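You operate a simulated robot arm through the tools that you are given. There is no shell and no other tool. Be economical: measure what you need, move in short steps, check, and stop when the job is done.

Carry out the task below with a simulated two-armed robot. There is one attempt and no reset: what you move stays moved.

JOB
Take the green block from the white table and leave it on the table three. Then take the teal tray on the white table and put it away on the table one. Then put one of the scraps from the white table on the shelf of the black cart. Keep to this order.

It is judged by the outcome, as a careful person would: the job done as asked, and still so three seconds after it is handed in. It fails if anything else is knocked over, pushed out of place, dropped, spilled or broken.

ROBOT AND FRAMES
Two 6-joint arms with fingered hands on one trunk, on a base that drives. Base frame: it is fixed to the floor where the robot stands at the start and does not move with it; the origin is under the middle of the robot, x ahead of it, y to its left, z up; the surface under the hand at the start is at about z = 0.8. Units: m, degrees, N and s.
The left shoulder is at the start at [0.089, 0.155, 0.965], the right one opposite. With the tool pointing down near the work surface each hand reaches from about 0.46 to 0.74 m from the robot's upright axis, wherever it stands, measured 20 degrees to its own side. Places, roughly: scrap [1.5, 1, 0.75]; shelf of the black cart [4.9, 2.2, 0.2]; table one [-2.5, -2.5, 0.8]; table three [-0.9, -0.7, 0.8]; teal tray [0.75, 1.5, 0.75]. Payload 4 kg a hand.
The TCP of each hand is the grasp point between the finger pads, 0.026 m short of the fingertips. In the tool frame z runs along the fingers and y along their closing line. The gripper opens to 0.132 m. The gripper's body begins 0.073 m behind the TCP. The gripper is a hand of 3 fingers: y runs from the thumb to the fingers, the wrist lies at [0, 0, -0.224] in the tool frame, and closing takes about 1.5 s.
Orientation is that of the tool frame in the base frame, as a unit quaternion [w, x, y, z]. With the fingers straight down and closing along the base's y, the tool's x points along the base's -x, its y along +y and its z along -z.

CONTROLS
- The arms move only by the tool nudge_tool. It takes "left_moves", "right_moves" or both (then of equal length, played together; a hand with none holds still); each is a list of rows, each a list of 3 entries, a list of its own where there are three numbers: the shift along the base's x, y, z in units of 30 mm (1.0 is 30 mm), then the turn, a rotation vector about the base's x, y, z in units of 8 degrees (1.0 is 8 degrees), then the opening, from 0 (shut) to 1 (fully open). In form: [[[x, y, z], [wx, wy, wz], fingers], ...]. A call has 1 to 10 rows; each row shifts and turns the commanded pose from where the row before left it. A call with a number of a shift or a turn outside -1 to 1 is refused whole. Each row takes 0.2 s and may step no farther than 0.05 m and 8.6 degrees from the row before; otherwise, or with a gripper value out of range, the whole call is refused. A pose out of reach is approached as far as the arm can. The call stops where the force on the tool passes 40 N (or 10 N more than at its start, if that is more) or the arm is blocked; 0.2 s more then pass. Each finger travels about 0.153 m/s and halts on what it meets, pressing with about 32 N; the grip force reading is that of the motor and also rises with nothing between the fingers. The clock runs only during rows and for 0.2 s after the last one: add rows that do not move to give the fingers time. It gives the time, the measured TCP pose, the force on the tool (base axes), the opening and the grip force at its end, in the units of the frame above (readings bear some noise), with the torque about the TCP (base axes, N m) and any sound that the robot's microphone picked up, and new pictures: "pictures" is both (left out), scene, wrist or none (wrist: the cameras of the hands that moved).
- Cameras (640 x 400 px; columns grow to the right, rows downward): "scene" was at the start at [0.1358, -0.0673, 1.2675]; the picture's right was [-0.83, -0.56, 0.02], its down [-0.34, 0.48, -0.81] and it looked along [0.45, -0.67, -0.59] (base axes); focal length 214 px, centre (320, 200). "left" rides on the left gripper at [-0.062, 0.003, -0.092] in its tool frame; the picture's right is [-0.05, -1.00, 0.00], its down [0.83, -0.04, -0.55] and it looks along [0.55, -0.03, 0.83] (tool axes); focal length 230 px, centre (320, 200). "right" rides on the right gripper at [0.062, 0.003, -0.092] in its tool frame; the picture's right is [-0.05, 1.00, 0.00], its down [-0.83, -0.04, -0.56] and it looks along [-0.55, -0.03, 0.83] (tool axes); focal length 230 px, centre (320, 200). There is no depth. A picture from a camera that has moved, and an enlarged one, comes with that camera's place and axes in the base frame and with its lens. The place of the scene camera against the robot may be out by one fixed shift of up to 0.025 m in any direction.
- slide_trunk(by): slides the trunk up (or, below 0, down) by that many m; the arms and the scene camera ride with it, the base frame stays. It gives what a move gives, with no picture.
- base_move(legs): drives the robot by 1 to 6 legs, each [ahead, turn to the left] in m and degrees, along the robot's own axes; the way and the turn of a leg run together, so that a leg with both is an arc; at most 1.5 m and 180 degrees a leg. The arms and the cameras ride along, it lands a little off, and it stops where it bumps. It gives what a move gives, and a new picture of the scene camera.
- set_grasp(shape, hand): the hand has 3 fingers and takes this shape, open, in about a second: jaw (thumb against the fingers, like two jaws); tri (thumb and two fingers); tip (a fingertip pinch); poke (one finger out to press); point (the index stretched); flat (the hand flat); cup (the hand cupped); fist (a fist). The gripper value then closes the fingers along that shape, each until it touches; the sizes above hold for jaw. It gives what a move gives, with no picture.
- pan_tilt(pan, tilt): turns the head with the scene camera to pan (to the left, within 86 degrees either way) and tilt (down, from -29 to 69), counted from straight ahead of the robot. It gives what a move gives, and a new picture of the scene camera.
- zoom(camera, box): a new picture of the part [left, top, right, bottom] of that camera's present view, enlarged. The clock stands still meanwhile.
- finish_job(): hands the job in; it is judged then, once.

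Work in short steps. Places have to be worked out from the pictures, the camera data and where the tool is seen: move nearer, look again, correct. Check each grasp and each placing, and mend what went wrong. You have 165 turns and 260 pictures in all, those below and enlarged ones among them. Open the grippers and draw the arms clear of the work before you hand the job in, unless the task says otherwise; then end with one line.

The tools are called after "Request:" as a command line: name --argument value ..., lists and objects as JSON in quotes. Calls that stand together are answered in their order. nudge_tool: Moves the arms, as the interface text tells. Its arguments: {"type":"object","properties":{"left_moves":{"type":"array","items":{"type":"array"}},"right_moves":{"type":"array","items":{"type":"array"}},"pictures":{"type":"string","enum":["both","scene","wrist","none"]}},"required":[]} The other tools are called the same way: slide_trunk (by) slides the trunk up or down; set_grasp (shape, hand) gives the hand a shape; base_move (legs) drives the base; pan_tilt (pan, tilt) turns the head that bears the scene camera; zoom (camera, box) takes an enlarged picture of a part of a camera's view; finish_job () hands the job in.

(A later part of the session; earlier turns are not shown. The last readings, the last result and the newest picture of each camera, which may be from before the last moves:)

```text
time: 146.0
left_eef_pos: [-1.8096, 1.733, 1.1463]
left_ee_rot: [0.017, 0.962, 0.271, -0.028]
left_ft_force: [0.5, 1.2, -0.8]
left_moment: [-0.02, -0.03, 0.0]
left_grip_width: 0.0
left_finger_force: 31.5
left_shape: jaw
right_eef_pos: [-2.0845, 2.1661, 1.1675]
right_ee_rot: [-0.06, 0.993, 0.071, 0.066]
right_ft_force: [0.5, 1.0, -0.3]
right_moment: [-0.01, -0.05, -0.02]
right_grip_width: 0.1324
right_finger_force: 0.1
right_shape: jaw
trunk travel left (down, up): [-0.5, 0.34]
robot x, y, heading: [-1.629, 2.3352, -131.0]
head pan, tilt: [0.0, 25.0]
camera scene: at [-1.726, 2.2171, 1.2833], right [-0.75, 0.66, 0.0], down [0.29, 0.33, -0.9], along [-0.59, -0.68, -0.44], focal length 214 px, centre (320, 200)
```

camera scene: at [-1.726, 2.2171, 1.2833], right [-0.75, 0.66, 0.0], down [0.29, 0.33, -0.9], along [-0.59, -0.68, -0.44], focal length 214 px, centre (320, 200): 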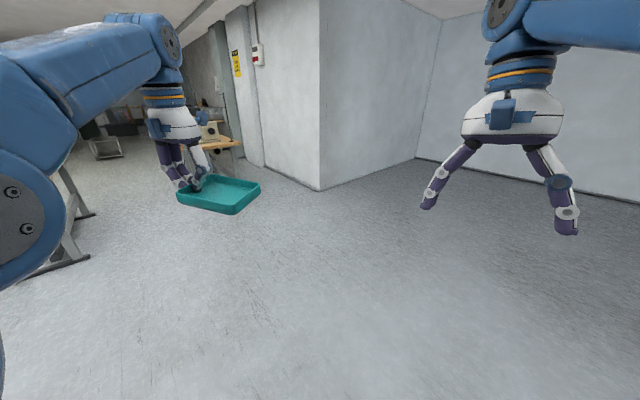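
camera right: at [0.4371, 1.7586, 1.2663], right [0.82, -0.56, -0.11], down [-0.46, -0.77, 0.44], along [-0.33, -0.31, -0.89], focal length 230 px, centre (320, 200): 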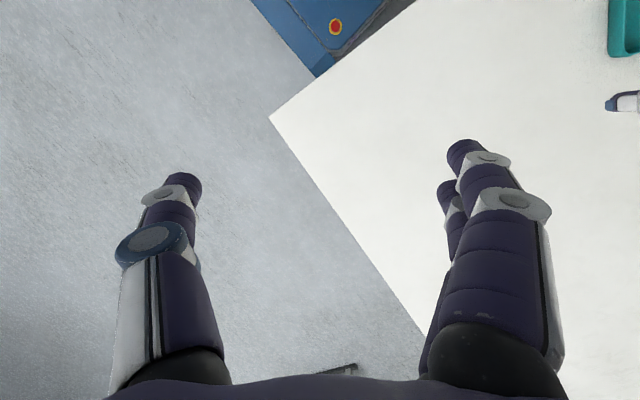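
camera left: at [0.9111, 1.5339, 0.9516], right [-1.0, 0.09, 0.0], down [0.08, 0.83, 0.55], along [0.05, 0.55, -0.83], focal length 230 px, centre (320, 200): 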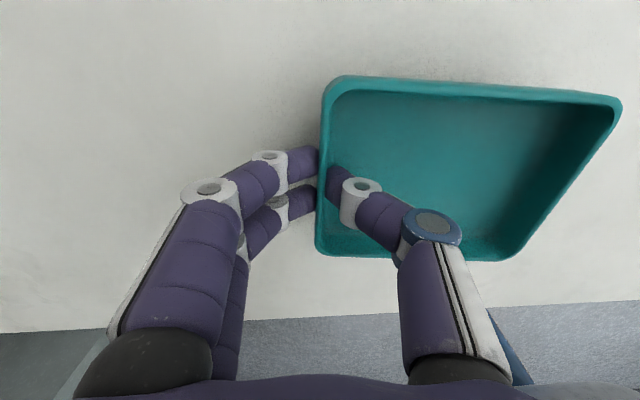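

It turned freely. I complete the turn to -90° and look along the aisle.

Request:
base_move --legs '[[0, 41]]'

```text
time: 148.4
left_eef_pos: [-1.3714, 1.7802, 1.1578]
left_ee_rot: [0.032, 0.807, 0.59, -0.026]
left_ft_force: [-0.2, -0.1, -0.7]
left_moment: [0.01, -0.06, 0.0]
left_grip_width: 0.0
left_finger_force: 31.9
left_shape: jaw
right_eef_pos: [-1.8623, 1.9098, 1.1676]
right_ee_rot: [-0.08, 0.907, 0.413, 0.041]
right_ft_force: [0.1, -0.1, -0.6]
right_moment: [0.0, 0.01, 0.0]
right_grip_width: 0.1321
right_finger_force: 0.2
right_shape: jaw
trunk travel left (down, up): [-0.5, 0.34]
robot x, y, heading: [-1.6323, 2.3384, -90.4]
head pan, tilt: [0.0, 25.0]
camera scene: at [-1.6219, 2.1758, 1.2832], right [-1.0, 0.01, 0.0], down [0.0, 0.44, -0.9], along [0.0, -0.9, -0.44], focal length 214 px, centre (320, 200)
```

scene: 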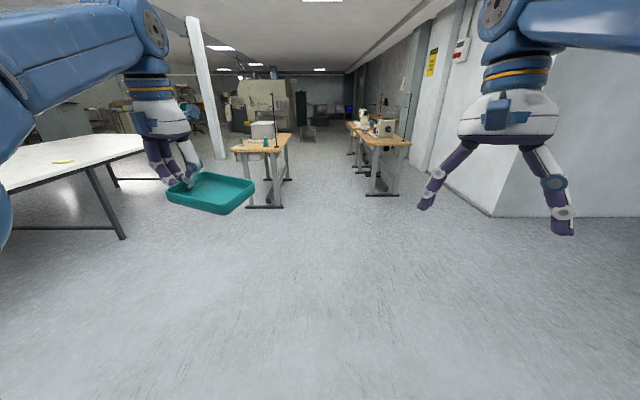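

The aisle between tables three and two is clear; I drive 1.5 m with a slight veer to -x to stay clear of the thread stand.

Request:
base_move --legs '[[0.7, -3], [0.8, 2]]'

```text
time: 156.2
left_eef_pos: [-1.4388, 0.2846, 1.167]
left_ee_rot: [0.041, 0.811, 0.582, -0.03]
left_ft_force: [0.1, -0.1, -0.9]
left_moment: [-0.01, -0.05, -0.03]
left_grip_width: 0.0
left_finger_force: 32.2
left_shape: jaw
right_eef_pos: [-1.9261, 0.4123, 1.1504]
right_ee_rot: [-0.104, 0.908, 0.402, 0.053]
right_ft_force: [-1.1, 0.7, -0.4]
right_moment: [-0.01, 0.02, -0.03]
right_grip_width: 0.1319
right_finger_force: 0.0
right_shape: jaw
trunk travel left (down, up): [-0.5, 0.34]
robot x, y, heading: [-1.6937, 0.832, -91.5]
head pan, tilt: [0.0, 25.0]
camera scene: at [-1.683, 0.6671, 1.2832], right [-1.0, 0.02, 0.0], down [0.01, 0.44, -0.9], along [-0.02, -0.9, -0.44], focal length 214 px, centre (320, 200)
```

scene: 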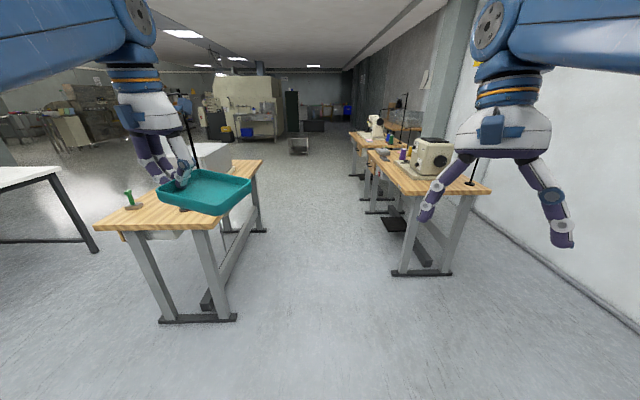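

The green block stands well on table three. I shift 8 cm more towards -x to clear the thread stand and continue down the aisle.

Request:
base_move --legs '[[0.3, -15], [0.3, 16]]'

Request:
pan_tilt --pan 60 --tilt 20

```text
time: 159.9
left_eef_pos: [-1.5181, -0.2827, 1.178]
left_ee_rot: [0.047, 0.806, 0.589, -0.035]
left_ft_force: [0.4, -0.8, -0.5]
left_moment: [0.0, -0.04, -0.03]
left_grip_width: 0.0
left_finger_force: 32.6
left_shape: jaw
right_eef_pos: [-2.0074, -0.183, 1.1494]
right_ee_rot: [-0.108, 0.904, 0.411, 0.054]
right_ft_force: [0.0, -0.4, 0.2]
right_moment: [0.01, 0.01, 0.02]
right_grip_width: 0.1318
right_finger_force: 0.1
right_shape: jaw
trunk travel left (down, up): [-0.5, 0.34]
robot x, y, heading: [-1.7872, 0.2348, -90.3]
head pan, tilt: [0.0, 25.0]
camera scene: at [-1.7719, 0.0754, 1.2832], right [-1.0, 0.0, 0.0], down [0.0, 0.44, -0.9], along [0.0, -0.9, -0.44], focal length 214 px, centre (320, 200)
```

scene: 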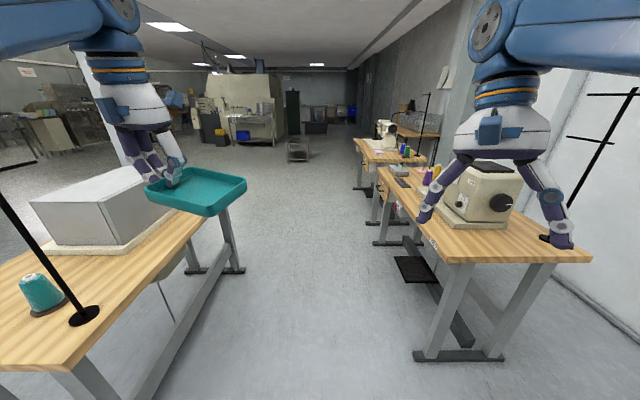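

```text
time: 161.2
left_eef_pos: [-1.5195, -0.2609, 1.189]
left_ee_rot: [0.054, 0.806, 0.588, -0.04]
left_ft_force: [0.2, 0.3, -0.7]
left_moment: [0.01, -0.04, -0.02]
left_grip_width: 0.0
left_finger_force: 32.0
left_shape: jaw
right_eef_pos: [-2.0097, -0.175, 1.1351]
right_ee_rot: [-0.132, 0.901, 0.409, 0.066]
right_ft_force: [0.1, 0.0, -0.1]
right_moment: [-0.01, -0.01, 0.03]
right_grip_width: 0.1317
right_finger_force: 0.1
right_shape: jaw
trunk travel left (down, up): [-0.5, 0.34]
robot x, y, heading: [-1.7828, 0.2352, -90.0]
head pan, tilt: [60.0, 20.0]
camera scene: at [-1.6919, 0.1212, 1.2922], right [-0.5, -0.86, -0.02], down [-0.3, 0.19, -0.94], along [0.81, -0.47, -0.35], focal length 214 px, centre (320, 200)
```

scene: 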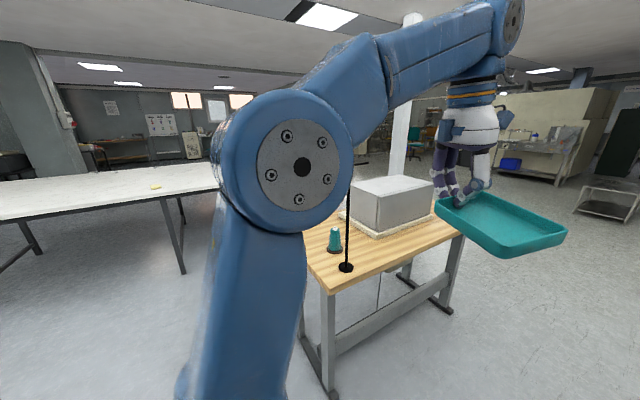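

Left elbow would pass ~5 cm from the stand's crossbar; I veer 5 cm more to -x while advancing.

Request:
base_move --legs '[[0.18, -14], [0.2, 14]]'

```text
time: 163.9
left_eef_pos: [-1.5682, -0.6383, 1.1898]
left_ee_rot: [0.055, 0.806, 0.588, -0.04]
left_ft_force: [-0.5, 0.2, 0.1]
left_moment: [-0.03, -0.07, -0.01]
left_grip_width: 0.0001
left_finger_force: 32.5
left_shape: jaw
right_eef_pos: [-2.058, -0.5601, 1.1495]
right_ee_rot: [-0.111, 0.903, 0.411, 0.056]
right_ft_force: [0.1, 0.3, -0.1]
right_moment: [-0.01, -0.02, 0.02]
right_grip_width: 0.132
right_finger_force: 0.1
right_shape: jaw
trunk travel left (down, up): [-0.5, 0.34]
robot x, y, heading: [-1.8331, -0.1357, -89.8]
head pan, tilt: [60.0, 20.0]
camera scene: at [-1.7448, -0.2552, 1.2923], right [-0.5, -0.87, -0.02], down [-0.29, 0.19, -0.94], along [0.81, -0.46, -0.35], focal length 214 px, centre (320, 200)
```

scene: 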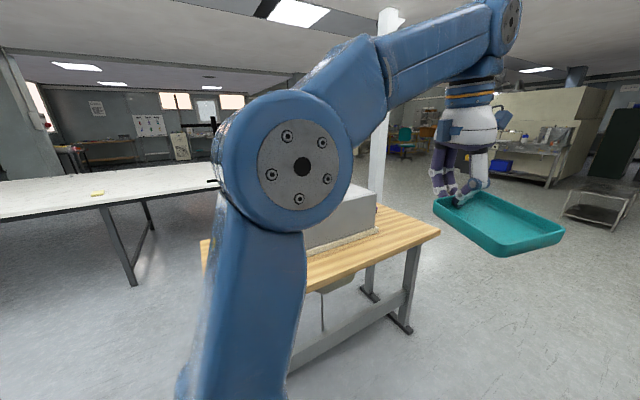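

The stand is passing with clearance. I continue 1.1 m, veering slightly back to the aisle centre, then look at table one.

Request:
base_move --legs '[[0.3, 2], [0.4, 5], [0.4, -7]]'

Request:
pan_tilt --pan -25 --tilt 30

```text
time: 170.2
left_eef_pos: [-1.5076, -1.7266, 1.1845]
left_ee_rot: [0.047, 0.806, 0.589, -0.035]
left_ft_force: [-0.1, 0.4, -0.9]
left_moment: [0.01, 0.01, 0.02]
left_grip_width: 0.0001
left_finger_force: 32.6
left_shape: jaw
right_eef_pos: [-1.9973, -1.6583, 1.1491]
right_ee_rot: [-0.113, 0.903, 0.41, 0.057]
right_ft_force: [-0.4, -1.3, 0.5]
right_moment: [-0.02, 0.05, -0.04]
right_grip_width: 0.132
right_finger_force: 0.0
right_shape: jaw
trunk travel left (down, up): [-0.5, 0.34]
robot x, y, heading: [-1.7728, -1.2405, -90.1]
head pan, tilt: [60.0, 20.0]
camera scene: at [-1.6821, -1.3554, 1.2922], right [-0.5, -0.86, -0.02], down [-0.3, 0.19, -0.94], along [0.81, -0.47, -0.35], focal length 214 px, centre (320, 200)
```

scene: 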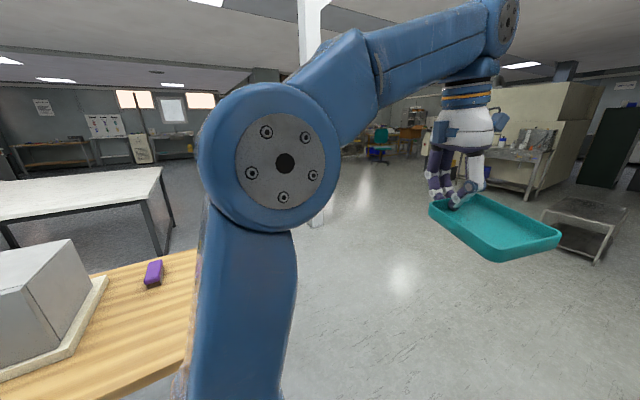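

```text
time: 171.7
left_eef_pos: [-1.5056, -1.7205, 1.1665]
left_ee_rot: [0.026, 0.808, 0.589, -0.019]
left_ft_force: [-0.2, -0.4, -0.6]
left_moment: [-0.03, -0.01, -0.03]
left_grip_width: 0.0
left_finger_force: 31.5
left_shape: jaw
right_eef_pos: [-1.9953, -1.6501, 1.132]
right_ee_rot: [-0.137, 0.9, 0.409, 0.068]
right_ft_force: [0.3, -0.4, 0.1]
right_moment: [-0.01, 0.01, -0.02]
right_grip_width: 0.1321
right_finger_force: 0.1
right_shape: jaw
trunk travel left (down, up): [-0.5, 0.34]
robot x, y, heading: [-1.7772, -1.2376, -90.0]
head pan, tilt: [-25.0, 30.0]
camera scene: at [-1.8009, -1.3901, 1.2755], right [-0.91, 0.42, 0.01], down [0.21, 0.47, -0.86], along [-0.37, -0.77, -0.51], focal length 214 px, centre (320, 200)
```

scene: 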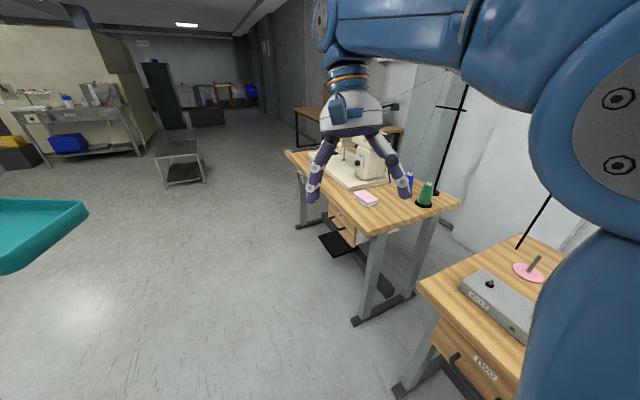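

Table one: machine in the middle, a pink item near [-2.40, -2.10], cones at the back right corner. I drive 0.5 m ahead and turn to face it, at a distance, to look closely.

Request:
base_move --legs '[[0.5, 0]]'

Request:
base_move --legs '[[0, -88]]'

Request:
pan_tilt --pan 25 --tilt 35

```text
time: 174.7
left_eef_pos: [-1.508, -2.222, 1.1669]
left_ee_rot: [0.026, 0.808, 0.588, -0.018]
left_ft_force: [-0.3, -0.1, -1.0]
left_moment: [0.05, -0.03, 0.02]
left_grip_width: 0.0002
left_finger_force: 32.2
left_shape: jaw
right_eef_pos: [-1.9981, -2.1526, 1.134]
right_ee_rot: [-0.137, 0.9, 0.409, 0.068]
right_ft_force: [0.8, 0.6, 0.5]
right_moment: [0.01, 0.02, 0.0]
right_grip_width: 0.1318
right_finger_force: 0.0
right_shape: jaw
trunk travel left (down, up): [-0.5, 0.34]
robot x, y, heading: [-1.7745, -1.7428, -90.1]
head pan, tilt: [-25.0, 30.0]
camera scene: at [-1.8023, -1.8916, 1.2754], right [-0.91, 0.42, 0.01], down [0.21, 0.47, -0.86], along [-0.37, -0.77, -0.52], focal length 214 px, centre (320, 200)
```

scene: 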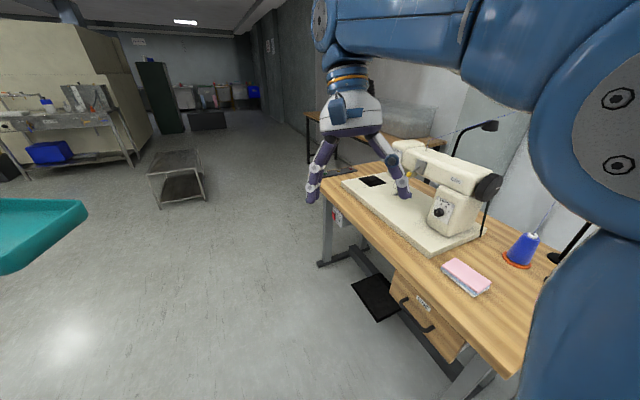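

```text
time: 179.1
left_eef_pos: [-2.2395, -2.0265, 1.1676]
left_ee_rot: [0.002, 0.991, -0.136, -0.017]
left_ft_force: [0.5, -0.4, -0.8]
left_moment: [-0.1, -0.01, 0.01]
left_grip_width: 0.0002
left_finger_force: 32.1
left_shape: jaw
right_eef_pos: [-2.1939, -1.5343, 1.1314]
right_ee_rot: [-0.054, 0.931, -0.328, 0.15]
right_ft_force: [0.4, 0.8, -0.1]
right_moment: [0.03, 0.01, 0.02]
right_grip_width: 0.1319
right_finger_force: 0.2
right_shape: jaw
trunk travel left (down, up): [-0.5, 0.34]
robot x, y, heading: [-1.7756, -1.7509, -178.1]
head pan, tilt: [-25.0, 30.0]
camera scene: at [-1.9218, -1.7127, 1.2754], right [0.39, 0.92, 0.01], down [0.48, -0.19, -0.86], along [-0.79, 0.34, -0.52], focal length 214 px, centre (320, 200)
```

scene: 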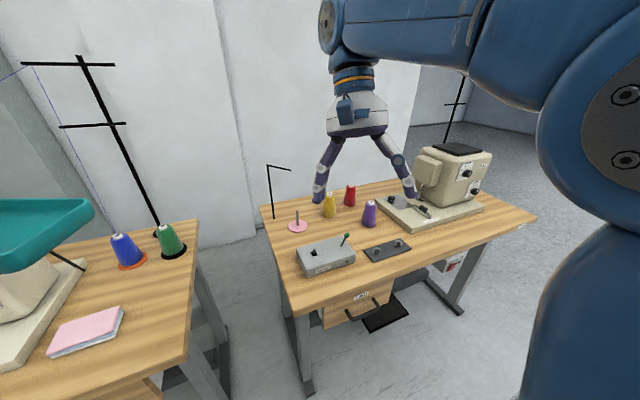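

```text
time: 180.3
left_eef_pos: [-2.2346, -2.0264, 1.1497]
left_ee_rot: [-0.003, 0.991, -0.135, 0.01]
left_ft_force: [0.4, 0.6, -1.6]
left_moment: [-0.01, 0.03, -0.02]
left_grip_width: 0.0
left_finger_force: 32.1
left_shape: jaw
right_eef_pos: [-2.1859, -1.5331, 1.1173]
right_ee_rot: [-0.064, 0.927, -0.327, 0.174]
right_ft_force: [-0.4, 0.5, -0.1]
right_moment: [-0.05, 0.01, -0.03]
right_grip_width: 0.132
right_finger_force: 0.0
right_shape: jaw
trunk travel left (down, up): [-0.5, 0.34]
robot x, y, heading: [-1.7732, -1.7474, -177.9]
head pan, tilt: [25.0, 35.0]
camera scene: at [-1.917, -1.7876, 1.2677], right [-0.45, 0.89, -0.01], down [0.53, 0.26, -0.81], along [-0.72, -0.37, -0.59], focal length 214 px, centre (320, 200)
```

scene: 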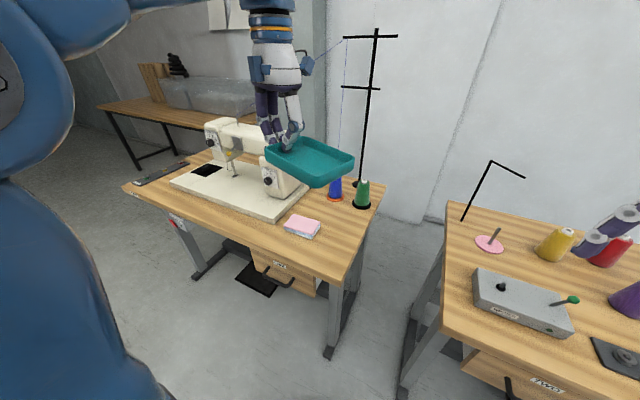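

Free spot on table one: the front right corner, about x -2.35…-2.47, y -1.91…-2.00, with the tray's long side along x. For a good wrist angle I reposition to about [-1.80, -1.54] facing the table; first I raise the sagging right hand.

Request:
nudge_tool --right_moves '[[[0.3, 0, 0.9], [0, 0, 0], 1], [[0.3, 0, 0.9], [0, 0, 0], 1], [[0.3, 0, 0.9], [0, 0, 0], 1]]' --pictures "none"

Request:
base_move --legs '[[-0.2, 0], [0, -45]]'

Request:
base_move --legs '[[0.3, 0], [0, 43]]'

```text
time: 181.3
left_eef_pos: [-2.228, -2.0251, 1.1301]
left_ee_rot: [-0.008, 0.99, -0.135, 0.039]
left_ft_force: [-0.3, -0.2, -2.0]
left_moment: [-0.08, 0.01, 0.0]
left_grip_width: 0.0002
left_finger_force: 32.7
left_shape: jaw
right_eef_pos: [-2.178, -1.533, 1.1012]
right_ee_rot: [-0.073, 0.921, -0.325, 0.201]
right_ft_force: [-0.7, 0.0, -0.8]
right_moment: [0.01, -0.02, -0.01]
right_grip_width: 0.1322
right_finger_force: 0.0
right_shape: jaw
right hand out of reach, approached as far as the arm can: row 1, 2, 3
trunk travel left (down, up): [-0.5, 0.34]
robot x, y, heading: [-1.7754, -1.7498, -178.0]
head pan, tilt: [25.0, 35.0]
stopped in row 3 (right hand): the arm was blocked; the commanded pose is now the measured one
```

```text
time: 185.1
left_eef_pos: [-2.0918, -1.6198, 1.1493]
left_ee_rot: [0.005, 0.864, -0.503, 0.026]
left_ft_force: [-0.3, 0.0, -0.6]
left_moment: [-0.04, 0.06, 0.01]
left_grip_width: 0.0001
left_finger_force: 32.0
left_shape: jaw
right_eef_pos: [-1.7126, -1.3022, 1.1158]
right_ee_rot: [0.008, 0.731, -0.655, 0.192]
right_ft_force: [-0.5, -0.2, 0.8]
right_moment: [0.01, -0.01, 0.01]
right_grip_width: 0.1319
right_finger_force: 0.0
right_shape: jaw
trunk travel left (down, up): [-0.5, 0.34]
robot x, y, heading: [-1.5773, -1.7492, 137.5]
head pan, tilt: [25.0, 35.0]
camera scene: at [-1.7059, -1.6641, 1.2677], right [0.31, 0.95, -0.01], down [0.56, -0.19, -0.81], along [-0.77, 0.24, -0.59], focal length 214 px, centre (320, 200)
```

scene: 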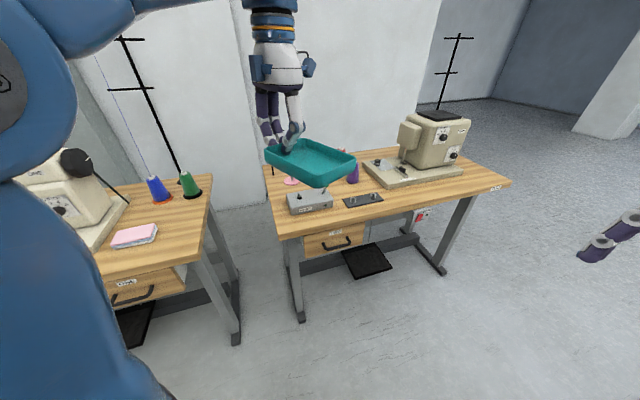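

```text
time: 189.3
left_eef_pos: [-2.2552, -1.8005, 1.1496]
left_ee_rot: [-0.008, 0.988, -0.148, 0.041]
left_ft_force: [0.0, -0.3, -0.5]
left_moment: [-0.03, 0.02, 0.0]
left_grip_width: 0.0003
left_finger_force: 32.1
left_shape: jaw
right_eef_pos: [-2.2036, -1.3079, 1.1127]
right_ee_rot: [-0.066, 0.92, -0.338, 0.187]
right_ft_force: [-0.1, -1.0, -0.7]
right_moment: [-0.03, 0.0, 0.02]
right_grip_width: 0.1319
right_finger_force: 0.2
right_shape: jaw
trunk travel left (down, up): [-0.5, 0.34]
robot x, y, heading: [-1.8029, -1.5312, -179.5]
head pan, tilt: [25.0, 35.0]
camera scene: at [-1.9447, -1.5691, 1.2677], right [-0.43, 0.9, -0.01], down [0.53, 0.25, -0.81], along [-0.73, -0.35, -0.59], focal length 214 px, centre (320, 200)
```

scene: 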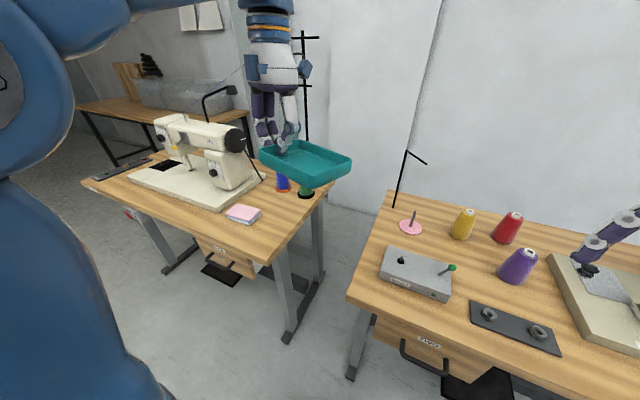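

Positioned. I level both hands and begin turning the left hand (+107° in all) so the tray will point along -x, moving towards [-2.35, -1.955] at height.

Request:
nudge_tool --left_moves '[[[0, -0.2, 0], [0, 0.6, 0], 0], [[-0.15, -0.27, 0], [0, 0, 1], 0], [[-0.15, -0.27, 0], [0, 0, 1], 0], [[-0.15, -0.27, 0], [0, 0, 1], 0], [[-0.15, -0.27, 0], [0, 0, 1], 0], [[-0.15, -0.27, 0], [0, 0, 1], 0], [[-0.15, -0.27, 0], [0, 0, 1], 0], [[-0.15, -0.27, 0], [0, 0, 1], 0], [[-0.15, -0.27, 0], [0, 0, 1], 0], [[-0.15, -0.27, 0], [0, 0, 1], 0]]' --right_moves '[[[0, 0, 0], [0, 0.97, 0], 1], [[0, 0, 0], [0, 0.97, 0], 1], [[0, 0, 0], [0, 0.9, 0], 1], [[0, 0, 0.5], [0, 0, 0], 1], [[0, 0, 0.5], [0, 0, 0], 1], [[0, 0, 0.5], [0, 0, 0], 1], [[0, 0, 0], [0, 0, 0], 1], [[0, 0, 0], [0, 0, 0], 1], [[0, 0, 0], [0, 0, 0], 1], [[0, 0, 0], [0, 0, 0], 1]]' --pictures "scene"

```text
time: 191.5
left_eef_pos: [-2.3028, -1.8799, 1.1669]
left_ee_rot: [0.006, 0.886, 0.464, -0.008]
left_ft_force: [0.4, 0.5, -1.4]
left_moment: [-0.04, -0.05, -0.04]
left_grip_width: 0.0001
left_finger_force: 32.3
left_shape: jaw
left hand out of reach, approached as far as the arm can: row 1
right_eef_pos: [-2.275, -1.3096, 1.1867]
right_ee_rot: [0.005, 0.939, -0.343, -0.007]
right_ft_force: [0.2, -0.6, 0.4]
right_moment: [0.02, -0.04, -0.01]
right_grip_width: 0.132
right_finger_force: 0.1
right_shape: jaw
right hand out of reach, approached as far as the arm can: row 1, 2, 3
trunk travel left (down, up): [-0.5, 0.34]
robot x, y, heading: [-1.8061, -1.5374, -179.4]
head pan, tilt: [25.0, 35.0]
camera scene: at [-1.945, -1.5694, 1.2676], right [-0.43, 0.9, -0.01], down [0.53, 0.25, -0.81], along [-0.73, -0.35, -0.59], focal length 214 px, centre (320, 200)
```

scene: 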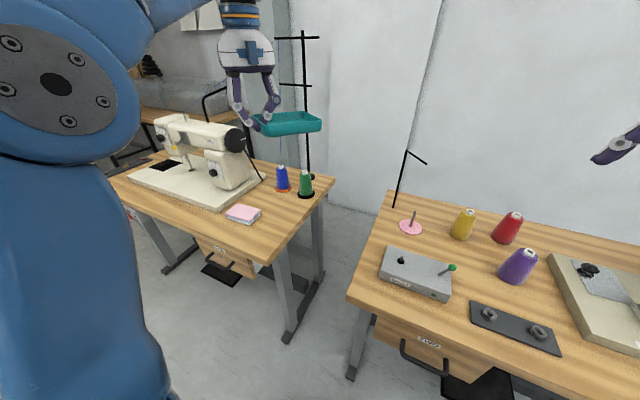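

Both hands are level. I finish the turn (+35°), move to about [-2.352, -1.94] and lower to z≈1.0, then use the wrist camera.

Request:
nudge_tool --left_moves '[[[-0.2, -0.25, 0], [0, 0, 0.9], 0], [[-0.3, -0.35, -0.5], [0, 0, 0.9], 0], [[-0.3, -0.35, -0.9], [0, 0, 0.9], 0], [[-0.3, -0.35, -0.9], [0, 0, 0.9], 0], [[-0.3, -0.35, -0.9], [0, 0, 0.74], 0], [[-0.2, -0.35, -0.9], [0, 0, 0], 0], [[0, 0, -0.9], [0, 0, 0], 0], [[0, 0, 0], [0, 0, 0], 0]]' --pictures "both"

```text
time: 193.3
left_eef_pos: [-2.3499, -1.9407, 1.0161]
left_ee_rot: [0.009, 0.71, 0.704, -0.007]
left_ft_force: [1.4, -0.3, -1.6]
left_moment: [0.0, -0.04, 0.0]
left_grip_width: 0.0
left_finger_force: 31.7
left_shape: jaw
right_eef_pos: [-2.2746, -1.3088, 1.1865]
right_ee_rot: [0.005, 0.939, -0.343, -0.006]
right_ft_force: [-0.5, 0.5, 0.9]
right_moment: [-0.02, 0.03, 0.0]
right_grip_width: 0.132
right_finger_force: 0.1
right_shape: jaw
trunk travel left (down, up): [-0.5, 0.34]
robot x, y, heading: [-1.8034, -1.5324, -179.3]
head pan, tilt: [25.0, 35.0]
camera scene: at [-1.9447, -1.5691, 1.2677], right [-0.43, 0.9, -0.01], down [0.53, 0.25, -0.81], along [-0.73, -0.35, -0.59], focal length 214 px, centre (320, 200)
camera left: at [-2.3491, -2.0005, 1.1097], right [-1.0, -0.05, 0.0], down [-0.04, 0.84, 0.54], along [-0.02, 0.54, -0.84], focal length 230 px, centre (320, 200)
```

scene: 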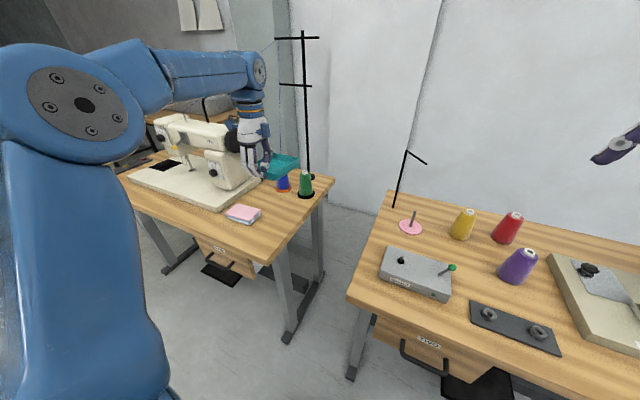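
left: 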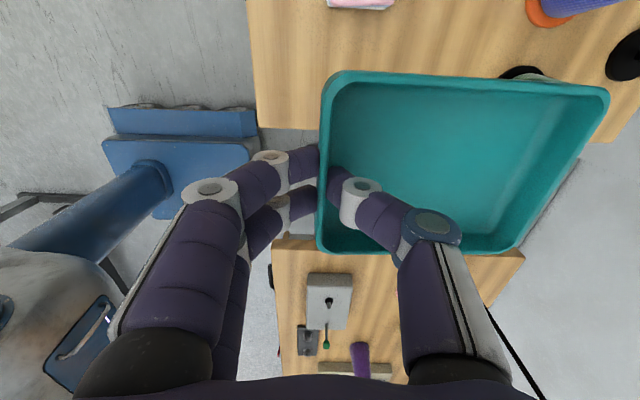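

The wrist view gives the free strip y -1.90 (table edge) to -2.05 (pink pad) and cones beyond x -2.58. I target the pinch point at [-2.36, -1.972], lower to z≈0.86 and look again.

Request:
nudge_tool --left_moves '[[[-0.17, -0.5, 0], [0.16, 0, 0], 0], [[-0.16, -0.53, -0.6], [0, 0, 0], 0], [[0, 0, -0.9], [0, 0, 0], 0], [[0, 0, -0.9], [0, 0, 0], 0], [[0, 0, -0.9], [0, 0, 0], 0], [[0, 0, -0.9], [0, 0, 0], 0], [[0, 0, -0.9], [0, 0, 0], 0], [[0, 0, 0], [0, 0, 0], 0]]' --pictures "both"

Request:
zoom --camera "scene" --box '[200, 130, 360, 230]'

```text
time: 195.1
left_eef_pos: [-2.3614, -1.9713, 0.8633]
left_ee_rot: [0.0, 0.709, 0.705, 0.002]
left_ft_force: [0.0, -0.1, -0.6]
left_moment: [0.0, -0.02, -0.03]
left_grip_width: 0.0002
left_finger_force: 32.2
left_shape: jaw
right_eef_pos: [-2.2743, -1.3079, 1.1877]
right_ee_rot: [0.005, 0.939, -0.344, -0.006]
right_ft_force: [0.5, -0.3, -0.2]
right_moment: [0.02, 0.03, -0.01]
right_grip_width: 0.1321
right_finger_force: 0.0
right_shape: jaw
trunk travel left (down, up): [-0.5, 0.34]
robot x, y, heading: [-1.805, -1.5364, -179.7]
head pan, tilt: [25.0, 35.0]
camera scene: at [-1.9444, -1.5689, 1.2678], right [-0.43, 0.9, -0.01], down [0.53, 0.25, -0.81], along [-0.73, -0.35, -0.59], focal length 214 px, centre (320, 200)
camera left: at [-2.3591, -2.0332, 0.955], right [-1.0, -0.04, 0.0], down [-0.04, 0.83, 0.56], along [-0.02, 0.56, -0.83], focal length 230 px, centre (320, 200)
```

scene: 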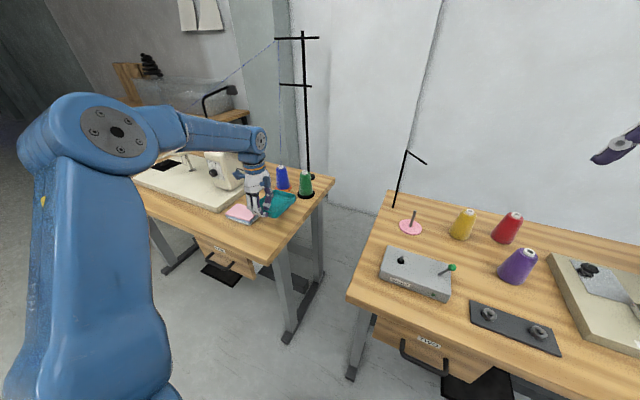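
left: 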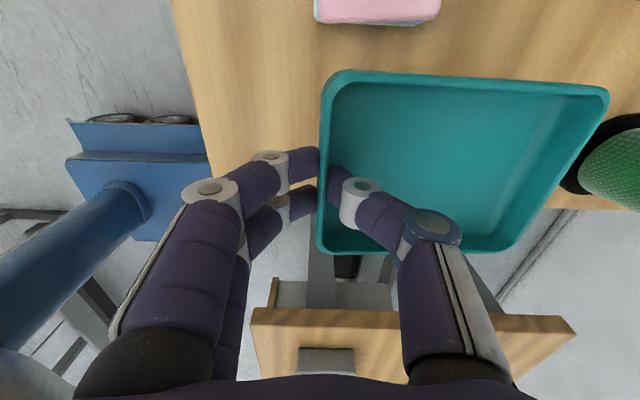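

```text
4.00 times, centred on (280, 180) of scene
camera zoom: at [-1.9444, -1.5689, 1.2678], right [-0.43, 0.9, -0.01], down [0.53, 0.25, -0.81], along [-0.73, -0.35, -0.59], focal length 858 px, centre (480, 280)
```

zoom: 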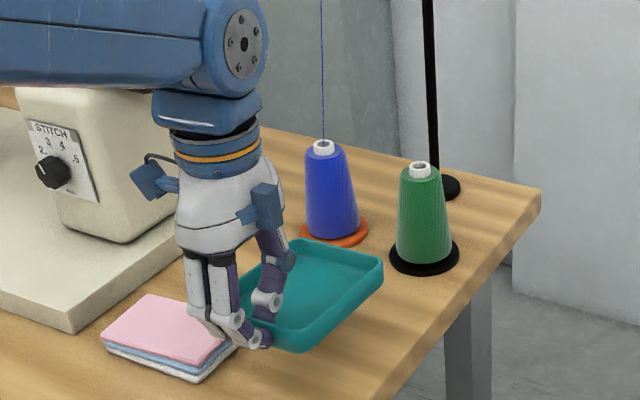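

Clearances: ~2.7 cm to the edge, ~2.9 cm to the pad, 12 cm to the cone. I lower 55 mm, then feel for contact.

Request:
nudge_tool --left_moves '[[[0, 0, -0.7], [0, 0, 0], 0], [[0, 0, -0.7], [0, 0, 0], 0], [[0, 0, -0.45], [0, 0, 0], 0], [[0, 0, 0], [0, 0, 0], 0]]' --pictures "none"

Request:
zoom --camera "scene" --box '[220, 150, 332, 220]'

```text
time: 196.1
left_eef_pos: [-2.3626, -1.9711, 0.8075]
left_ee_rot: [0.0, 0.709, 0.705, 0.002]
left_ft_force: [-0.1, 0.2, -0.6]
left_moment: [0.01, -0.05, -0.03]
left_grip_width: 0.0001
left_finger_force: 31.8
left_shape: jaw
right_eef_pos: [-2.2747, -1.3085, 1.1866]
right_ee_rot: [0.005, 0.939, -0.344, -0.007]
right_ft_force: [-1.0, 0.4, -0.5]
right_moment: [0.01, 0.03, 0.0]
right_grip_width: 0.1318
right_finger_force: 0.0
right_shape: jaw
trunk travel left (down, up): [-0.5, 0.34]
robot x, y, heading: [-1.7992, -1.5402, -179.8]
head pan, tilt: [25.0, 35.0]
```

```text
5.71 times, centred on (276, 185) of scene
camera zoom: at [-1.9447, -1.5691, 1.2677], right [-0.43, 0.9, -0.01], down [0.53, 0.25, -0.81], along [-0.73, -0.35, -0.59], focal length 1226 px, centre (571, 286)
```

zoom: 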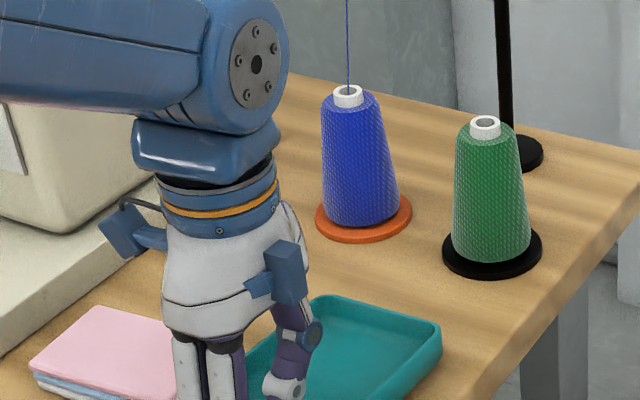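

Still above the table. I step down 5 mm at a time.

Request:
nudge_tool --left_moves '[[[0, 0, -0.15], [0, 0, 0], 0], [[0, 0, -0.15], [0, 0, 0], 0], [[0, 0, 0], [0, 0, 0], 0]]' --pictures "none"

Request:
nudge_tool --left_moves '[[[0, 0, -0.12], [0, 0, 0], 0], [[0, 0, 0], [0, 0, 0], 0]]' --pictures "none"

Request:
zoom --camera "scene" --box '[220, 165, 332, 235]'

```text
time: 196.9
left_eef_pos: [-2.3622, -1.9706, 0.7982]
left_ee_rot: [-0.001, 0.709, 0.705, 0.002]
left_ft_force: [-0.4, -0.7, -0.1]
left_moment: [-0.02, 0.01, 0.01]
left_grip_width: 0.0
left_finger_force: 32.3
left_shape: jaw
right_eef_pos: [-2.2737, -1.3082, 1.1854]
right_ee_rot: [0.006, 0.939, -0.344, -0.007]
right_ft_force: [-1.6, 0.6, -0.3]
right_moment: [-0.02, -0.01, -0.01]
right_grip_width: 0.1321
right_finger_force: 0.0
right_shape: jaw
trunk travel left (down, up): [-0.5, 0.34]
robot x, y, heading: [-1.8032, -1.5386, -179.5]
head pan, tilt: [25.0, 35.0]
```

```text
time: 197.5
left_eef_pos: [-2.3615, -1.9707, 0.7937]
left_ee_rot: [-0.001, 0.71, 0.705, 0.002]
left_ft_force: [-1.0, -0.2, -0.3]
left_moment: [-0.02, 0.0, 0.04]
left_grip_width: 0.0
left_finger_force: 32.6
left_shape: jaw
right_eef_pos: [-2.2749, -1.308, 1.1869]
right_ee_rot: [0.005, 0.939, -0.344, -0.007]
right_ft_force: [0.6, -0.1, 0.7]
right_moment: [0.0, 0.04, 0.0]
right_grip_width: 0.132
right_finger_force: 0.0
right_shape: jaw
trunk travel left (down, up): [-0.5, 0.34]
robot x, y, heading: [-1.8009, -1.5359, -179.6]
head pan, tilt: [25.0, 35.0]
```

```text
5.71 times, centred on (276, 200) of scene
camera zoom: at [-1.9447, -1.5692, 1.2677], right [-0.43, 0.9, -0.01], down [0.53, 0.25, -0.81], along [-0.73, -0.35, -0.59], focal length 1226 px, centre (571, 200)
```

zoom: 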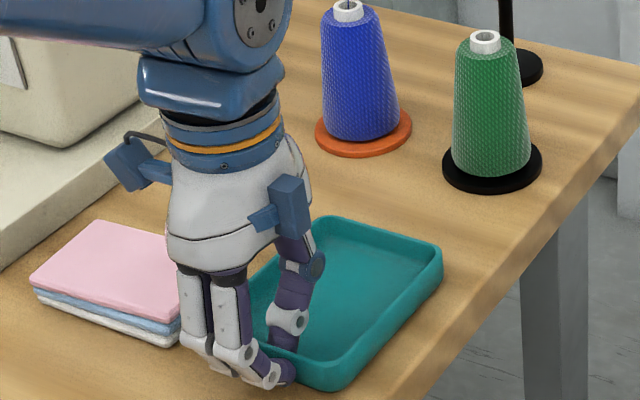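

Request:
nudge_tool --left_moves '[[[0, 0, -0.12], [0, 0, 0], 0], [[0, 0, 0], [0, 0, 0], 0]]' --pictures "none"

Request:
nudge_tool --left_moves '[[[0, 0, -0.12], [0, 0, 0], 0], [[0, 0, 0], [0, 0, 0], 0]]' --pictures "none"

Request:
zoom --camera "scene" --box '[220, 165, 332, 235]'

```text
time: 198.1
left_eef_pos: [-2.3624, -1.9693, 0.7926]
left_ee_rot: [0.0, 0.709, 0.705, 0.0]
left_ft_force: [-0.8, -0.8, 7.4]
left_moment: [-0.09, 0.07, 0.03]
left_grip_width: 0.0
left_finger_force: 31.9
left_shape: jaw
right_eef_pos: [-2.2741, -1.3078, 1.1878]
right_ee_rot: [0.006, 0.939, -0.343, -0.008]
right_ft_force: [-0.4, -0.5, -0.4]
right_moment: [0.01, -0.01, -0.02]
right_grip_width: 0.132
right_finger_force: 0.0
right_shape: jaw
trunk travel left (down, up): [-0.5, 0.34]
robot x, y, heading: [-1.8043, -1.5376, -179.7]
head pan, tilt: [25.0, 35.0]
```

```text
time: 198.7
left_eef_pos: [-2.3625, -1.9701, 0.7925]
left_ee_rot: [-0.001, 0.709, 0.705, -0.002]
left_ft_force: [-5.4, -5.4, 28.4]
left_moment: [-0.16, 0.28, 0.04]
left_grip_width: 0.0001
left_finger_force: 32.2
left_shape: jaw
right_eef_pos: [-2.2721, -1.3064, 1.1871]
right_ee_rot: [0.006, 0.939, -0.344, -0.008]
right_ft_force: [-0.5, 0.4, 0.5]
right_moment: [-0.02, 0.0, -0.01]
right_grip_width: 0.1319
right_finger_force: 0.1
right_shape: jaw
trunk travel left (down, up): [-0.5, 0.34]
robot x, y, heading: [-1.804, -1.5364, -179.4]
head pan, tilt: [25.0, 35.0]
```

```text
5.71 times, centred on (276, 200) of scene
camera zoom: at [-1.9415, -1.567, 1.2685], right [-0.43, 0.9, -0.01], down [0.53, 0.25, -0.81], along [-0.73, -0.35, -0.58], focal length 1226 px, centre (571, 200)
```

zoom: 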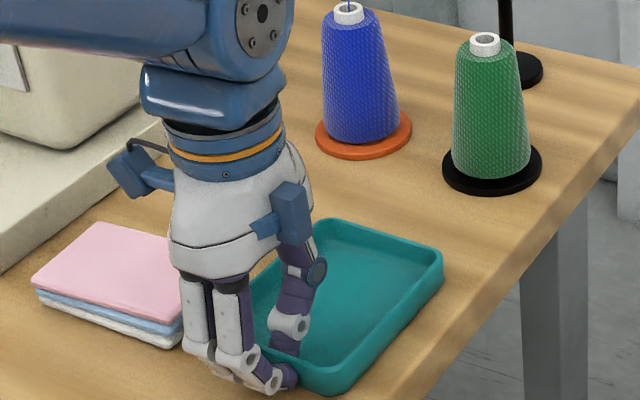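

Contact at z 0.7925. I relax the push and open the fingers part-way, then check.

Request:
nudge_tool --left_moves '[[[0, 0, 0.22], [0, 0, 0], 0], [[0, 0, 0], [0, 0, 0], 0.1], [[0, 0, 0], [0, 0, 0], 0.2], [[0, 0, 0], [0, 0, 0], 0.3], [[0, 0, 0], [0, 0, 0], 0.42], [[0, 0, 0], [0, 0, 0], 0.42], [[0, 0, 0], [0, 0, 0], 0.42]]' --pictures "wrist"

Request:
zoom --camera "scene" --box '[220, 165, 332, 235]'

```text
time: 200.3
left_eef_pos: [-2.3609, -1.9707, 0.7946]
left_ee_rot: [0.0, 0.71, 0.704, 0.003]
left_ft_force: [-0.5, 0.4, 0.2]
left_moment: [-0.03, 0.02, 0.01]
left_grip_width: 0.055
left_finger_force: 0.2
left_shape: jaw
right_eef_pos: [-2.2752, -1.3082, 1.1871]
right_ee_rot: [0.005, 0.939, -0.344, -0.006]
right_ft_force: [-0.4, -0.2, -0.5]
right_moment: [0.02, 0.01, 0.05]
right_grip_width: 0.1319
right_finger_force: 0.0
right_shape: jaw
trunk travel left (down, up): [-0.5, 0.34]
robot x, y, heading: [-1.8021, -1.5343, -179.7]
head pan, tilt: [25.0, 35.0]
camera left: at [-2.3601, -2.0325, 0.8861], right [-1.0, -0.04, 0.0], down [-0.04, 0.83, 0.56], along [-0.02, 0.56, -0.83], focal length 230 px, centre (320, 200)
```

left: 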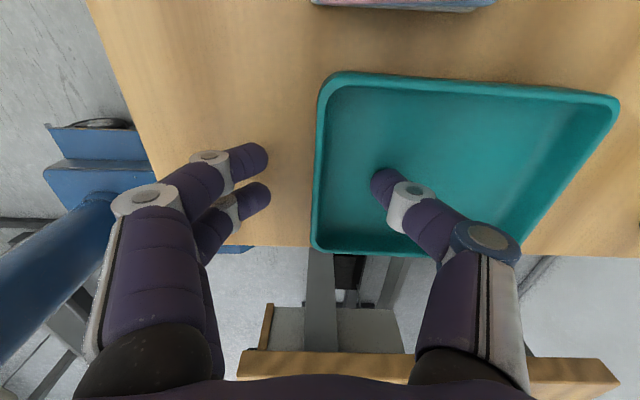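

```text
5.71 times, centred on (276, 200) of scene
camera zoom: at [-1.9447, -1.5692, 1.2677], right [-0.43, 0.9, -0.01], down [0.53, 0.25, -0.81], along [-0.73, -0.35, -0.59], focal length 1226 px, centre (571, 200)
```

zoom: 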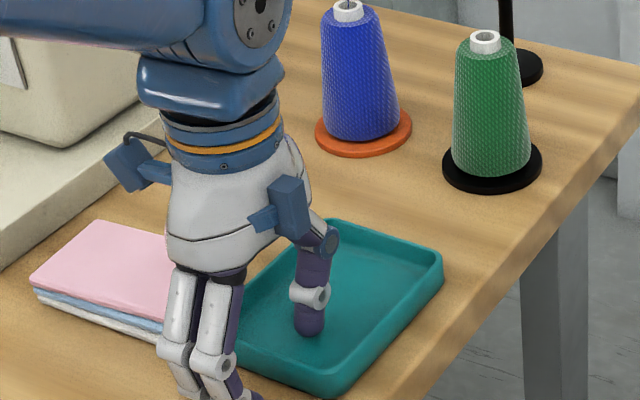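

The tray lies flat, fully on the table (≈2.7 cm inside the edge). I raise the hand straight up.

Request:
nudge_tool --left_moves '[[[0, 0, 0.5], [0, 0, 0], 0.42], [[0, 0, 0.9], [0, 0, 0], 0.42], [[0, 0, 1], [0, 0, 0], 0.42], [[0, 0, 1], [0, 0, 0], 0.42], [[0, 0, 1], [0, 0, 0], 0.42], [[0, 0, 1], [0, 0, 0], 0.42], [[0, 0, 1], [0, 0, 0], 0.6], [[0, 0, 1], [0, 0, 0], 0.8], [[0, 0, 1], [0, 0, 0], 1], [[0, 0, 1], [0, 0, 0], 1]]' --pictures "scene"

Request:
nudge_tool --left_moves '[[[0.2, 0.3, 0.5], [0, 0, -1], 1], [[0.2, 0.3, 0.5], [0, 0, -1], 1], [[0.2, 0.3, 0.3], [0, 0, -1], 1], [[0.2, 0.3, 0], [0, 0, -1], 1], [[0.2, 0.3, 0], [0, 0, -1], 1], [[0.2, 0.3, 0], [0, 0, -1], 1], [[0.2, 0.3, 0], [0, 0, -1], 1], [[0.2, 0.3, 0], [0, 0, -1], 1], [[0.2, 0.3, 0], [0, 0, -1], 1], [[0, 0, 0], [0, 0, -1], 1]]' --pictures "scene"

```text
time: 202.5
left_eef_pos: [-2.3649, -1.971, 1.079]
left_ee_rot: [0.001, 0.71, 0.704, 0.003]
left_ft_force: [-0.1, 0.9, -1.7]
left_moment: [0.01, -0.01, -0.02]
left_grip_width: 0.1319
left_finger_force: 0.1
left_shape: jaw
right_eef_pos: [-2.2748, -1.3078, 1.1861]
right_ee_rot: [0.005, 0.939, -0.344, -0.006]
right_ft_force: [-0.2, 0.5, 0.3]
right_moment: [0.02, -0.05, -0.01]
right_grip_width: 0.1321
right_finger_force: 0.1
right_shape: jaw
trunk travel left (down, up): [-0.5, 0.34]
robot x, y, heading: [-1.8058, -1.5331, -179.4]
head pan, tilt: [25.0, 35.0]
camera scene: at [-1.945, -1.5688, 1.2677], right [-0.43, 0.9, -0.01], down [0.53, 0.25, -0.81], along [-0.73, -0.35, -0.59], focal length 214 px, centre (320, 200)
```

scene: 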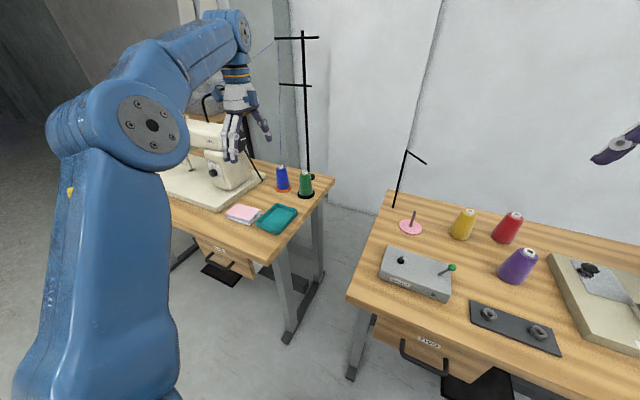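

```text
time: 204.7
left_eef_pos: [-2.3085, -1.8913, 1.1166]
left_ee_rot: [0.002, 0.997, 0.083, 0.002]
left_ft_force: [-0.1, -0.7, 0.5]
left_moment: [-0.02, 0.01, 0.01]
left_grip_width: 0.1319
left_finger_force: 0.0
left_shape: jaw
right_eef_pos: [-2.2751, -1.3095, 1.186]
right_ee_rot: [0.005, 0.939, -0.344, -0.007]
right_ft_force: [0.0, -0.3, -0.3]
right_moment: [0.02, 0.04, 0.01]
right_grip_width: 0.1319
right_finger_force: 0.0
right_shape: jaw
trunk travel left (down, up): [-0.5, 0.34]
robot x, y, heading: [-1.8026, -1.5369, -179.7]
head pan, tilt: [25.0, 35.0]
camera scene: at [-1.9449, -1.5693, 1.2677], right [-0.43, 0.9, -0.01], down [0.53, 0.25, -0.81], along [-0.73, -0.35, -0.59], focal length 214 px, centre (320, 200)
```

scene: 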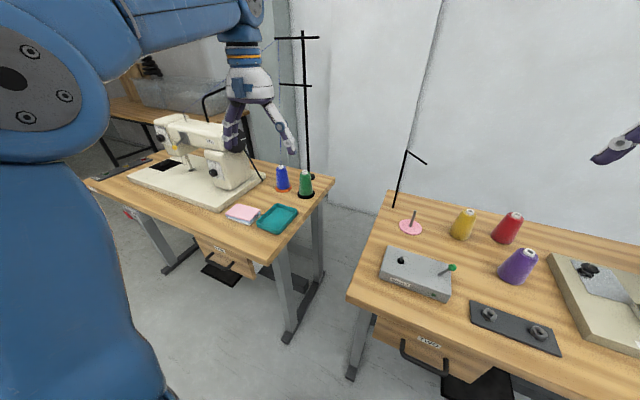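

The tray is in place and everything on table one undisturbed. Now to the scraps: I back off, turn left and head east past the south end of the tables, looking on the way.

Request:
base_move --legs '[[-0.28, 0], [0, 90]]'

Request:
base_move --legs '[[0.25, 0], [0, 92]]'

Request:
pan_tilt --pan 0 --tilt 15

```text
time: 210.8
left_eef_pos: [-1.1644, -2.0349, 1.1163]
left_ee_rot: [0.0, 0.643, 0.766, 0.003]
left_ft_force: [-0.3, 0.1, -0.5]
left_moment: [-0.01, 0.0, 0.0]
left_grip_width: 0.1318
left_finger_force: 0.1
left_shape: jaw
right_eef_pos: [-1.7459, -2.0066, 1.1874]
right_ee_rot: [0.008, 0.906, 0.424, -0.001]
right_ft_force: [-0.6, 0.3, -0.9]
right_moment: [0.01, 0.01, 0.03]
right_grip_width: 0.132
right_finger_force: 0.0
right_shape: jaw
trunk travel left (down, up): [-0.5, 0.34]
robot x, y, heading: [-1.5369, -1.5387, -88.9]
head pan, tilt: [25.0, 35.0]
camera scene: at [-1.482, -1.6818, 1.2677], right [-0.9, -0.44, -0.01], down [-0.25, 0.53, -0.81], along [0.36, -0.73, -0.59], focal length 214 px, centre (320, 200)
```

scene: 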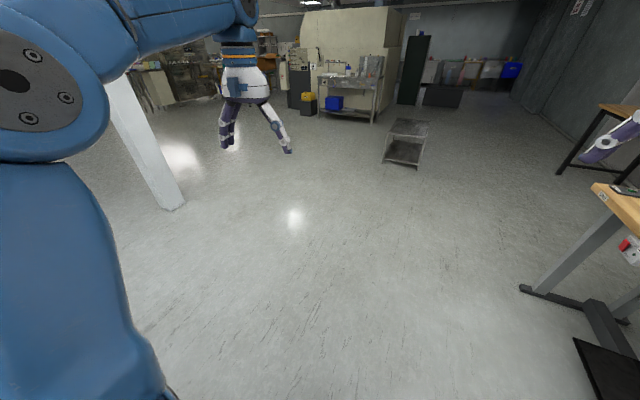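

```text
time: 216.8
left_eef_pos: [-1.0566, -1.4027, 1.1254]
left_ee_rot: [0.007, -0.101, 0.995, 0.001]
left_ft_force: [0.1, 0.2, -0.2]
left_moment: [0.03, 0.02, 0.03]
left_grip_width: 0.1321
left_finger_force: 0.2
left_shape: jaw
right_eef_pos: [-1.0617, -1.9843, 1.1861]
right_ee_rot: [-0.002, 0.328, 0.945, 0.002]
right_ft_force: [0.1, -0.1, 0.1]
right_moment: [0.0, 0.01, 0.02]
right_grip_width: 0.1316
right_finger_force: 0.0
right_shape: jaw
trunk travel left (down, up): [-0.5, 0.34]
robot x, y, heading: [-1.5278, -1.8004, 2.9]
head pan, tilt: [25.0, 35.0]
camera scene: at [-1.3646, -1.7471, 1.2677], right [0.46, -0.89, -0.01], down [-0.52, -0.27, -0.81], along [0.71, 0.38, -0.59], focal length 214 px, centre (320, 200)
```

scene: 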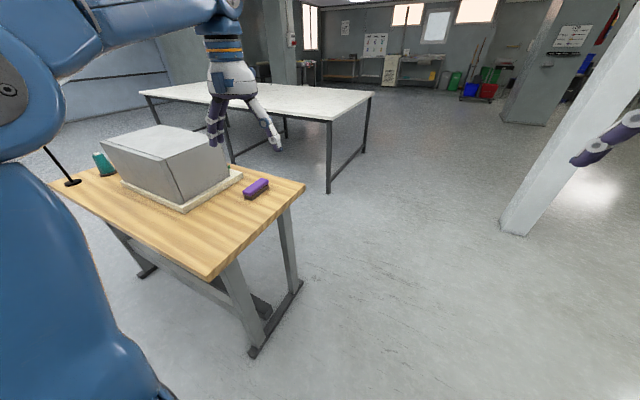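

```text
time: 217.7
left_eef_pos: [-1.0729, -1.4039, 1.1295]
left_ee_rot: [0.009, -0.099, 0.995, 0.002]
left_ft_force: [-0.4, 0.0, -0.2]
left_moment: [0.01, -0.03, -0.01]
left_grip_width: 0.1321
left_finger_force: 0.0
left_shape: jaw
right_eef_pos: [-1.0663, -1.9857, 1.1678]
right_ee_rot: [-0.028, 0.329, 0.944, -0.009]
right_ft_force: [-0.5, 0.0, 0.4]
right_moment: [0.0, 0.02, -0.04]
right_grip_width: 0.1321
right_finger_force: 0.1
right_shape: jaw
trunk travel left (down, up): [-0.5, 0.34]
robot x, y, heading: [-1.5285, -1.7969, 2.8]
head pan, tilt: [0.0, 15.0]
camera scene: at [-1.3491, -1.784, 1.2995], right [0.05, -1.0, 0.0], down [-0.28, -0.01, -0.96], along [0.96, 0.04, -0.28], focal length 214 px, centre (320, 200)
```

scene: 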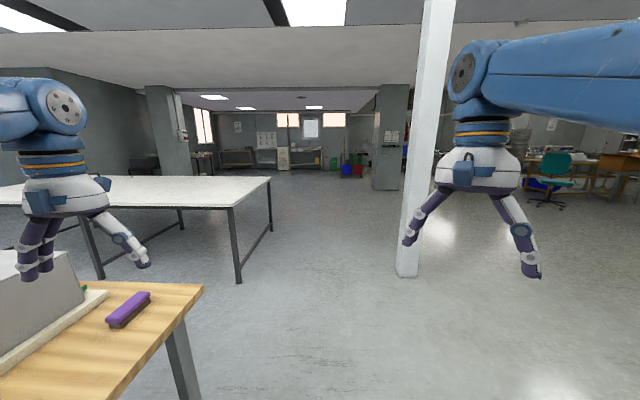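

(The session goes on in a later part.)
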